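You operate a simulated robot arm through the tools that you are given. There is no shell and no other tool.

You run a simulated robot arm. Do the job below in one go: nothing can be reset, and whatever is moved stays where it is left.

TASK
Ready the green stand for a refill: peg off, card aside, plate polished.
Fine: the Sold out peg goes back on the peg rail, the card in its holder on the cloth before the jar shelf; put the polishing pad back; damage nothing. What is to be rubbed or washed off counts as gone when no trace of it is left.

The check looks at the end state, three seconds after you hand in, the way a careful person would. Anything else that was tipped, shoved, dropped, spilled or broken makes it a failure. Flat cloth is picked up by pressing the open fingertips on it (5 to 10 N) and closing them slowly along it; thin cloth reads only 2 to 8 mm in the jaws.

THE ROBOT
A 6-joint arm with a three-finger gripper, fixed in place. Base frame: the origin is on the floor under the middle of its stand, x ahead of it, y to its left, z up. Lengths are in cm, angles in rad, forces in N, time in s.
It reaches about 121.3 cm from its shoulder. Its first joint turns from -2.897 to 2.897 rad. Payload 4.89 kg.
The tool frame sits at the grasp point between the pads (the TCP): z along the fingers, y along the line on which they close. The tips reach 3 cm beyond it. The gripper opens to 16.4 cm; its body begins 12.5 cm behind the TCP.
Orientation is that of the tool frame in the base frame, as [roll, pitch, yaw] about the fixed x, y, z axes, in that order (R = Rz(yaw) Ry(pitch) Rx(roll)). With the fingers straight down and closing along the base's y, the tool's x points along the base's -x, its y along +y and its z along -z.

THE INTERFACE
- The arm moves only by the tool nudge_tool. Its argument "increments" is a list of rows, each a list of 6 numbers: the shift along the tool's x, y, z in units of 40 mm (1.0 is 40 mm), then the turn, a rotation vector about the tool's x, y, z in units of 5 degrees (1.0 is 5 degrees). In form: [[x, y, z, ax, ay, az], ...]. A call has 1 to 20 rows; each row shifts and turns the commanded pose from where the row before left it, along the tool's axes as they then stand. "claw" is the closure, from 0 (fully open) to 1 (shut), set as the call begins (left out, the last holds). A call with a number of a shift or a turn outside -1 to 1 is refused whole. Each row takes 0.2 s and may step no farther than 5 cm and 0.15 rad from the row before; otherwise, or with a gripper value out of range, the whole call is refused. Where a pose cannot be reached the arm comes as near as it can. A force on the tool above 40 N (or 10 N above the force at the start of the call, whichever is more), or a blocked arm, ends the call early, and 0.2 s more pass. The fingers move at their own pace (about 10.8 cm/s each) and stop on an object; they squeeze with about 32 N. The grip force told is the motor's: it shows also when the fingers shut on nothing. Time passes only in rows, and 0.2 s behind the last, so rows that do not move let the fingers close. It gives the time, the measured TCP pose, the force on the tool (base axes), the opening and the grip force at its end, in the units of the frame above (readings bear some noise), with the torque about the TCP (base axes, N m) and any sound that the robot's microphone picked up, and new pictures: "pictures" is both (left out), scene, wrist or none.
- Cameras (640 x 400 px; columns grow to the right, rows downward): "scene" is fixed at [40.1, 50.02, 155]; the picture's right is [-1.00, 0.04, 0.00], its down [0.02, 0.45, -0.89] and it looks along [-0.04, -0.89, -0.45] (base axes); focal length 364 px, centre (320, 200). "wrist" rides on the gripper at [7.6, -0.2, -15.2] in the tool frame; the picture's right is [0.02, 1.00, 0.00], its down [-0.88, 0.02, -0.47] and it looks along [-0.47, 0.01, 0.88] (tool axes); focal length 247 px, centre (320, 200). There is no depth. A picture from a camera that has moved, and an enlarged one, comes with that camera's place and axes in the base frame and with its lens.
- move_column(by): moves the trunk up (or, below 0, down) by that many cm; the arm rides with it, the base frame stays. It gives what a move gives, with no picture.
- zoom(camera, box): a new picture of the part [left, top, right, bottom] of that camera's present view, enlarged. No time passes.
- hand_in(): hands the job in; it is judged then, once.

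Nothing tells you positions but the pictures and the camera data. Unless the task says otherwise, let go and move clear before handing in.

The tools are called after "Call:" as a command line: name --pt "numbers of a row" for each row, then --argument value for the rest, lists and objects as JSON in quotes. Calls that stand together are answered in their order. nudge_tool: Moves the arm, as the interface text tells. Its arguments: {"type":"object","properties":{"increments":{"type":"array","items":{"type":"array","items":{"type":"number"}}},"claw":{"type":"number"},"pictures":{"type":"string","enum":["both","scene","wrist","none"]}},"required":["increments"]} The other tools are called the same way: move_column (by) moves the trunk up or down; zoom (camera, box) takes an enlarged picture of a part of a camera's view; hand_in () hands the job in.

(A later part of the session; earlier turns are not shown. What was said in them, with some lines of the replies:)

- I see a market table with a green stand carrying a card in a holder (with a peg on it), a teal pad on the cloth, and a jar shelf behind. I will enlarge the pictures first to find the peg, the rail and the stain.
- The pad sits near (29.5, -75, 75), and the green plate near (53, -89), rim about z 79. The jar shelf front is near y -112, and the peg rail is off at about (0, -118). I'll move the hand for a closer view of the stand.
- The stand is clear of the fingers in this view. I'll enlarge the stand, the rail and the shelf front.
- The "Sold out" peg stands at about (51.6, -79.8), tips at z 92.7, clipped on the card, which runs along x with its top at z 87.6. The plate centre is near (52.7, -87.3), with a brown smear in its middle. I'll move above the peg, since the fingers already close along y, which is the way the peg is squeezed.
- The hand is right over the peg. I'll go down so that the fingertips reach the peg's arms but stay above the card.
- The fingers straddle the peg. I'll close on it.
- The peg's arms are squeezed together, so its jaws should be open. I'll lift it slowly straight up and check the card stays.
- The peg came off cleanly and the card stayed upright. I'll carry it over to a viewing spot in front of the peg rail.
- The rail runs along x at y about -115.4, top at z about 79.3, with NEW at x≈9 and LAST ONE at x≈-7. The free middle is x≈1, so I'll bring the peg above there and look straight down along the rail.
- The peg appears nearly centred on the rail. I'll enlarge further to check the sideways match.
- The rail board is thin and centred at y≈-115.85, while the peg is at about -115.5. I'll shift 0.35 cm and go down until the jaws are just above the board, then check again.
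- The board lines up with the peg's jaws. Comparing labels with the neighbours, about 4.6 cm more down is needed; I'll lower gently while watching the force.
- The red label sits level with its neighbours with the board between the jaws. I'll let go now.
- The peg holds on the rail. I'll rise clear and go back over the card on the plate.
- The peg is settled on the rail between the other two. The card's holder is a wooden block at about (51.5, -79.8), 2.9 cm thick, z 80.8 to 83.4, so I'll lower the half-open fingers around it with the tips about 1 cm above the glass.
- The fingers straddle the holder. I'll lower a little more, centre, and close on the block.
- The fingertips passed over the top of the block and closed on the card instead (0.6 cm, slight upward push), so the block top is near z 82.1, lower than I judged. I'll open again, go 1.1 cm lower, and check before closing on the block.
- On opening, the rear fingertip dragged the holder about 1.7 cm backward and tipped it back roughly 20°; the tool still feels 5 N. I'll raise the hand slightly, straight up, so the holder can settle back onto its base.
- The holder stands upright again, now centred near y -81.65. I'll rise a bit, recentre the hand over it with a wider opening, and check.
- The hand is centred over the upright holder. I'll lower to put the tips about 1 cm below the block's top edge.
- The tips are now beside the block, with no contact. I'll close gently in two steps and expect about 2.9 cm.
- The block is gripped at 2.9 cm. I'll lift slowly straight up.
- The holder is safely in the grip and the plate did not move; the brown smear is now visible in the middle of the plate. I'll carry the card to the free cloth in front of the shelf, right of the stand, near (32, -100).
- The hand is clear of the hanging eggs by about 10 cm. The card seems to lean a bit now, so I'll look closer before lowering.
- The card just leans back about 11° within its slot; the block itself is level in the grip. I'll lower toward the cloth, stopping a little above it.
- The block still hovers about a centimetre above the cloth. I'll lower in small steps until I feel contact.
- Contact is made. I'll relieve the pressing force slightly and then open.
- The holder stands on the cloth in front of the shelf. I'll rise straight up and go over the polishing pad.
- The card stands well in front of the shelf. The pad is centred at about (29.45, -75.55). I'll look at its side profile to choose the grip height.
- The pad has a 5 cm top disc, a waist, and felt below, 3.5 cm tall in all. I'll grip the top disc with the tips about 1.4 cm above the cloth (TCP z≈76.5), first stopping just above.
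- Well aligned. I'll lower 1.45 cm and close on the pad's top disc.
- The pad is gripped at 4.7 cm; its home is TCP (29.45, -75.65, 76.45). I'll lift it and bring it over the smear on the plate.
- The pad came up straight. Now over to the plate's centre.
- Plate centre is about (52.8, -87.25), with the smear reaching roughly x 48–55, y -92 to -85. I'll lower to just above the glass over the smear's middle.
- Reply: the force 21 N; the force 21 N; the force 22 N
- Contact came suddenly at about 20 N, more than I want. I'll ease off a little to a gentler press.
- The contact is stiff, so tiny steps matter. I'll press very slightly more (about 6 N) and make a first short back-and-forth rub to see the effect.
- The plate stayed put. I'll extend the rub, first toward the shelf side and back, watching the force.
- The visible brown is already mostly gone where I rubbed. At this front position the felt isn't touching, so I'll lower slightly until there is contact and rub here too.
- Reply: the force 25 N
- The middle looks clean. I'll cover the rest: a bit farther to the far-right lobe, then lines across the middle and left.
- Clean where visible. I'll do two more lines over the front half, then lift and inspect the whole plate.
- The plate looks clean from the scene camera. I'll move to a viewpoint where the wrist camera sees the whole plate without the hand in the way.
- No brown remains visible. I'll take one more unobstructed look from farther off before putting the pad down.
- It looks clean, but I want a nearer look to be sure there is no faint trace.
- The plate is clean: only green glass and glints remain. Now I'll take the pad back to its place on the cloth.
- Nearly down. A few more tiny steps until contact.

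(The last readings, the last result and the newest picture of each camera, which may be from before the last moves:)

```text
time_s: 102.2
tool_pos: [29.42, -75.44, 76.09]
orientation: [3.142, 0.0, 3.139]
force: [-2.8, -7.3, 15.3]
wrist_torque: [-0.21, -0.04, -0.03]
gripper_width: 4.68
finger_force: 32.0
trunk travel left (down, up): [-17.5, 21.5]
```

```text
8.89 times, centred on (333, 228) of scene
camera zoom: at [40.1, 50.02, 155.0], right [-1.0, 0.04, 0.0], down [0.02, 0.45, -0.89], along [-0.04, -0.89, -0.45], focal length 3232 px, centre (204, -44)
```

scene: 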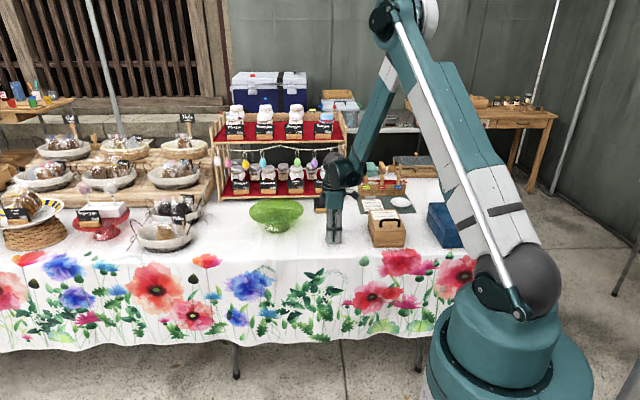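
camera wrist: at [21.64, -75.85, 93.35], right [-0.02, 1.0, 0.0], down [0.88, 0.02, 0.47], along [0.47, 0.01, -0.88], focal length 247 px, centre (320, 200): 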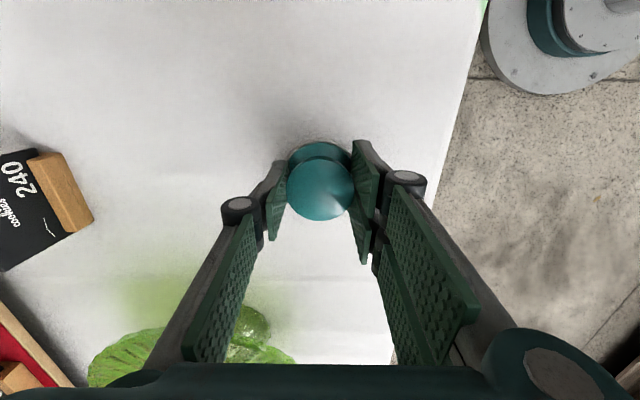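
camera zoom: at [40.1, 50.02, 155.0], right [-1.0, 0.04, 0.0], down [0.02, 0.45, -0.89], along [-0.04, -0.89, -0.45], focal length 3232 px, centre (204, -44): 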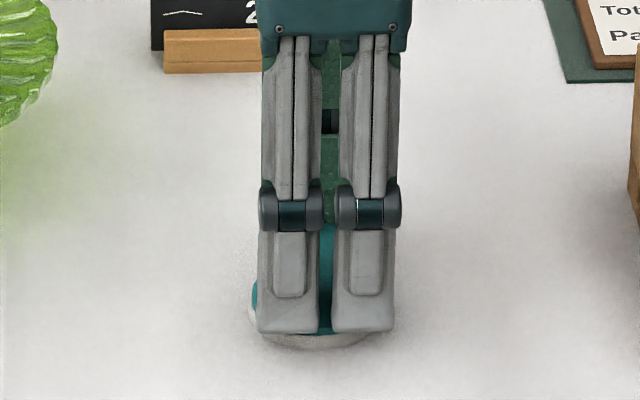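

The pad rests on the cloth. I'll ease the pressure, open, and rise away.

Call:
nudge_tool --pt "0 0 -0.015 0 0 0" --pt "0 0 0 0 0 0" --pictures "none"

Call:
nudge_tool --pt "0 0 0 0 0 0" --pt "0 0 0 0 0 0" --pt "0 0 0 0 0 0" --claw 0.4 --pictures "wrist"

Call:
nudge_tool --pt "0 0 -0.3 0 0 0" --pt "0 0 -0.7 0 0 0" --pt "0 0 -1 0 0 0" --pt "0 0 -1 0 0 0" --pt "0 0 -1 0 0 0" --pt "0 0 -1 0 0 0" --pt "0 0 0 0 0 0"

Call:
zoom --camera "scene" --box '[318, 222, 350, 248]'

Call:
zoom --camera "scene" --box '[210, 90, 360, 250]'

Call:
zoom --camera "scene" --box '[340, 150, 460, 250]'

```text
time_s: 102.8
tool_pos: [29.42, -75.38, 76.12]
orientation: [3.141, 0.002, -3.142]
force: [1.7, -3.0, 8.0]
wrist_torque: [-0.05, -0.06, -0.03]
gripper_width: 4.69
finger_force: 32.4
trunk travel left (down, up): [-17.5, 21.5]
```

```text
time_s: 103.6
tool_pos: [29.47, -75.46, 76.09]
orientation: [3.141, -0.001, -3.141]
force: [-0.3, -0.1, 0.2]
wrist_torque: [-0.01, 0.0, 0.0]
gripper_width: 9.83
finger_force: 0.0
trunk travel left (down, up): [-17.5, 21.5]
camera wrist: at [21.79, -75.77, 91.35], right [-0.02, 1.0, 0.0], down [0.88, 0.02, 0.47], along [0.47, 0.01, -0.88], focal length 247 px, centre (320, 200)
```

wrist: 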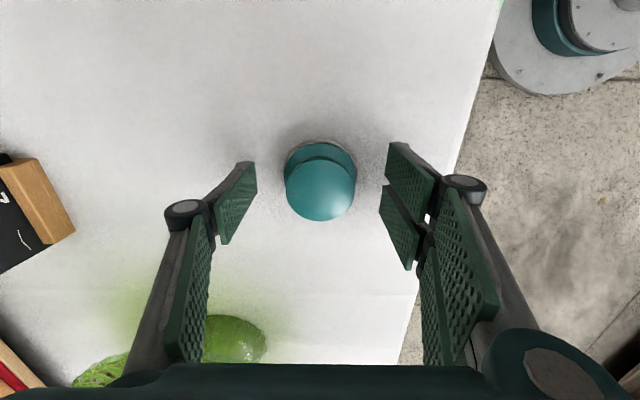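

```text
time_s: 105.2
tool_pos: [29.48, -75.57, 96.11]
orientation: [-3.141, 0.001, 3.141]
force: [0.1, 0.4, -0.4]
wrist_torque: [-0.06, 0.0, 0.01]
gripper_width: 9.84
finger_force: 0.1
trunk travel left (down, up): [-17.5, 21.5]
camera wrist: at [21.87, -75.84, 111.28], right [-0.02, 1.0, 0.0], down [0.88, 0.02, 0.47], along [0.47, 0.01, -0.88], focal length 247 px, centre (320, 200)
```

scene: 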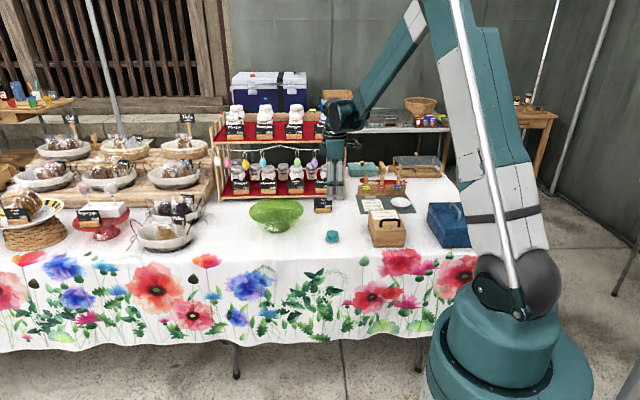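
wrist: 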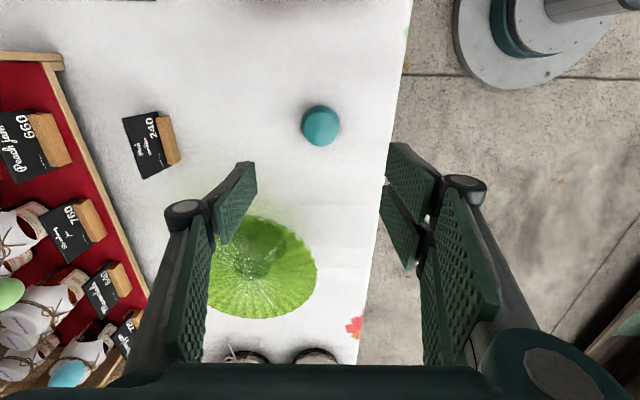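

```text
15.38 times, centred on (334, 235) of scene
camera zoom: at [40.1, 50.02, 155.0], right [-1.0, 0.04, 0.0], down [0.02, 0.45, -0.89], along [-0.04, -0.89, -0.45], focal length 5594 px, centre (105, -338)
```

zoom: 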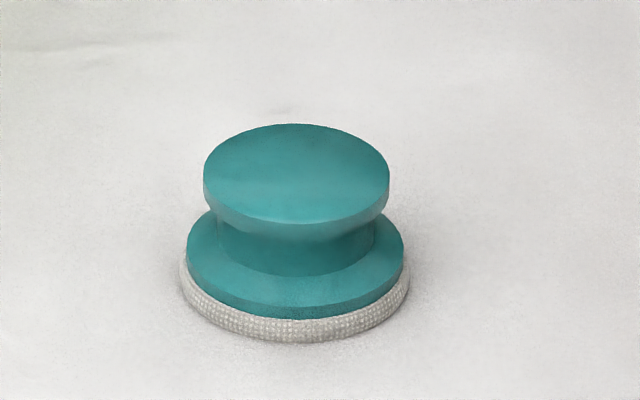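

```text
2.50 times, centred on (285, 170) of scene
camera zoom: at [40.1, 50.02, 155.0], right [-1.0, 0.04, 0.0], down [0.02, 0.45, -0.89], along [-0.04, -0.89, -0.45], focal length 909 px, centre (408, 275)
```

zoom: 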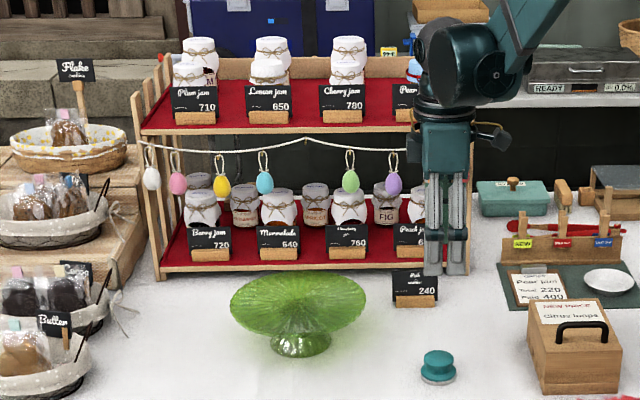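

```text
4.00 times, centred on (400, 200) of scene
camera zoom: at [40.1, 50.02, 155.0], right [-1.0, 0.04, 0.0], down [0.02, 0.45, -0.89], along [-0.04, -0.89, -0.45], focal length 1454 px, centre (0, 200)
```

zoom: 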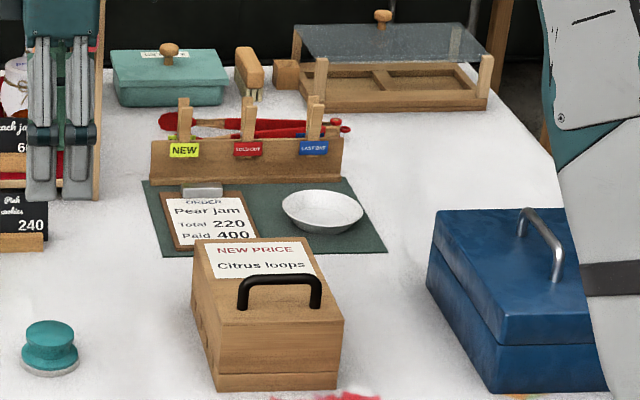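

The pad is back exactly where it was, and the peg, card and rail look right. I'll move the hand back to its starting place and take final close looks at the plate and card.

Call:
nudge_tool --pt "-0.3 0.6 -0.8 0 0 0" --pt "-0.4 0.6 -0.8 0 0 0" --pt "-0.4 0.6 -0.8 0 0 0" --pt "-0.4 0.6 -0.8 0 0 0" --pt "-0.4 0.7 -0.5 0 0 0" --pt "-0.4 0.7 -0.5 0 0 0" --pt "-0.3 0 0 0 0 0" --pt "0 0 0 0 0 0" --claw 0

Call:
zoom --camera "scene" --box '[230, 180, 350, 255]'

Call:
zoom --camera "scene" --box '[255, 192, 299, 224]'

Call:
zoom --camera "scene" --box '[305, 188, 345, 218]'

Call:
zoom --camera "wrist" --box '[100, 90, 260, 240]'

```text
time_s: 107.0
tool_pos: [39.88, -60.01, 113.12]
orientation: [-3.141, -0.001, -3.141]
force: [0.4, -0.1, 0.2]
wrist_torque: [-0.08, -0.01, 0.02]
gripper_width: 16.38
finger_force: 0.0
trunk travel left (down, up): [-17.5, 21.5]
camera wrist: at [32.25, -60.34, 128.31], right [-0.02, 1.0, 0.0], down [0.88, 0.02, 0.47], along [0.47, 0.01, -0.88], focal length 247 px, centre (320, 200)
```

scene: 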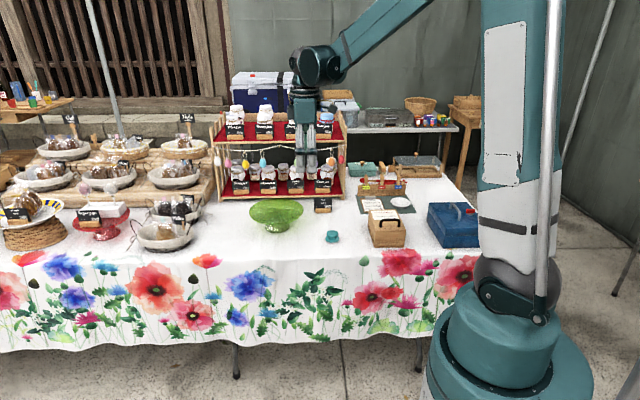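
wrist: 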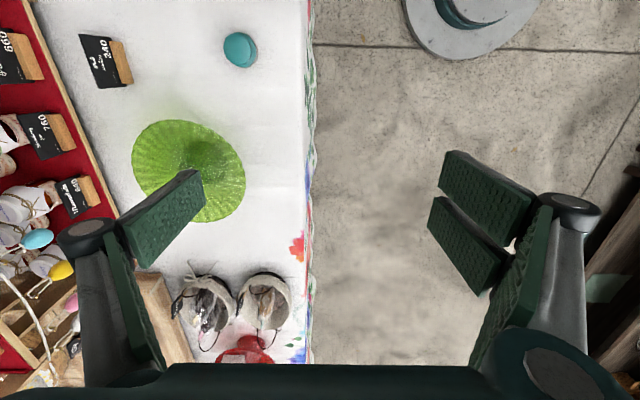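

```text
5.33 times, centred on (290, 218) of scene
camera zoom: at [40.1, 50.02, 155.0], right [-1.0, 0.04, 0.0], down [0.02, 0.45, -0.89], along [-0.04, -0.89, -0.45], focal length 1939 px, centre (480, 107)
```

zoom: 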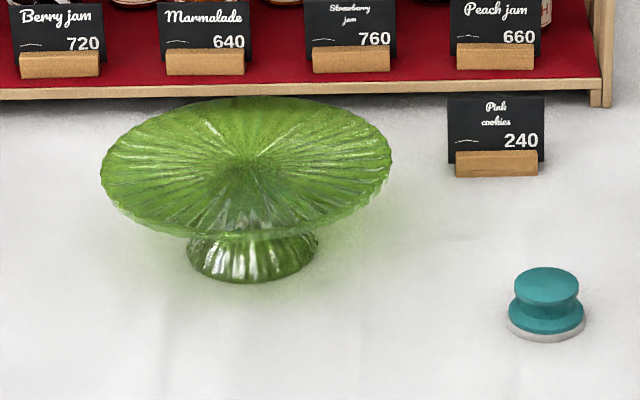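

```text
12.50 times, centred on (277, 208) of scene
camera zoom: at [40.1, 50.02, 155.0], right [-1.0, 0.04, 0.0], down [0.02, 0.45, -0.89], along [-0.04, -0.89, -0.45], focal length 4545 px, centre (858, 100)
```

zoom: 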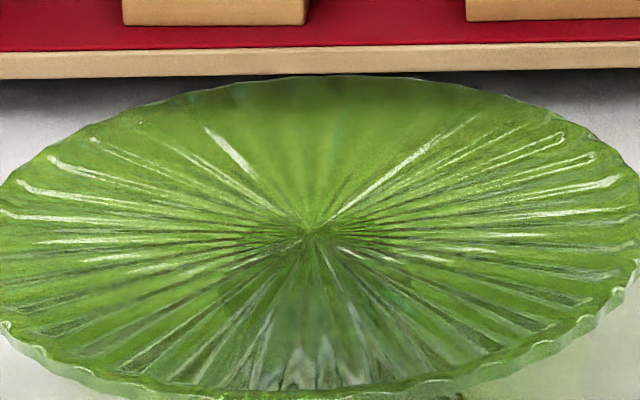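

```text
13.33 times, centred on (325, 203) of scene
camera zoom: at [40.1, 50.02, 155.0], right [-1.0, 0.04, 0.0], down [0.02, 0.45, -0.89], along [-0.04, -0.89, -0.45], focal length 4848 px, centre (253, 160)
```

zoom: 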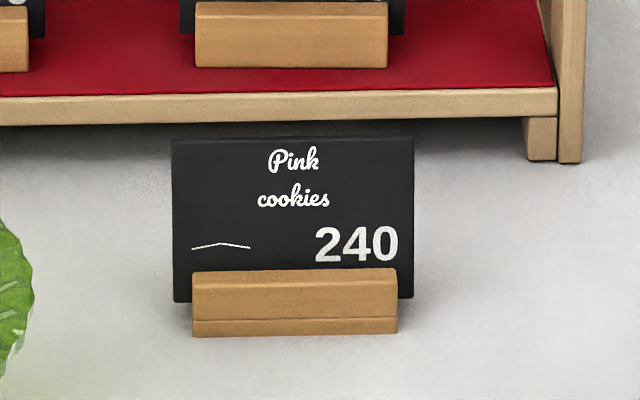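

```text
2.67 times, centred on (180, 165) of wrist
camera zoom: at [32.25, -60.34, 128.31], right [-0.02, 1.0, 0.0], down [0.88, 0.02, 0.47], along [0.47, 0.01, -0.88], focal length 659 px, centre (693, 293)
```

zoom: 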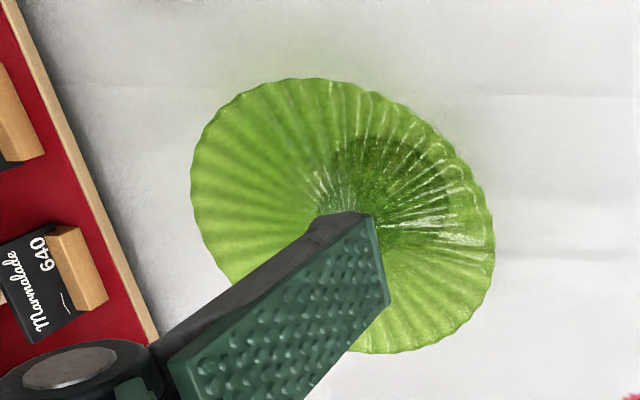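

Everything matches: the plate is clear of any smear and has not moved. The Sold out peg is clipped on the rail, the card stands in its holder before the jar shelf, and the pad is back in its place. The hand is open and clear, so I'm handing in.

Call:
hand_in

```text
The job is handed in.
```

The green stand is ready for a refill, and I've handed the job in.

- **Peg:** the Sold out peg is clipped on the peg rail between NEW and LAST ONE, level with both.
- **Card:** it stands in its holder on the cloth in front of the jar shelf, to the right of the stand. It leans back slightly in its slot, about 11°.
- **Plate:** the brown smear is gone; I saw no trace in the last close-up views. The stand has not moved.
- **Pad:** it is back where it was at the start.

**Slip with the holder:** on my first try at lifting it, the fingers closed on the card instead of the block. As I opened them, they dragged the holder back about 1.7 cm on the plate and tipped it. It settled upright again and I saw no damage. The card's lean showed up later, while I was carrying it.
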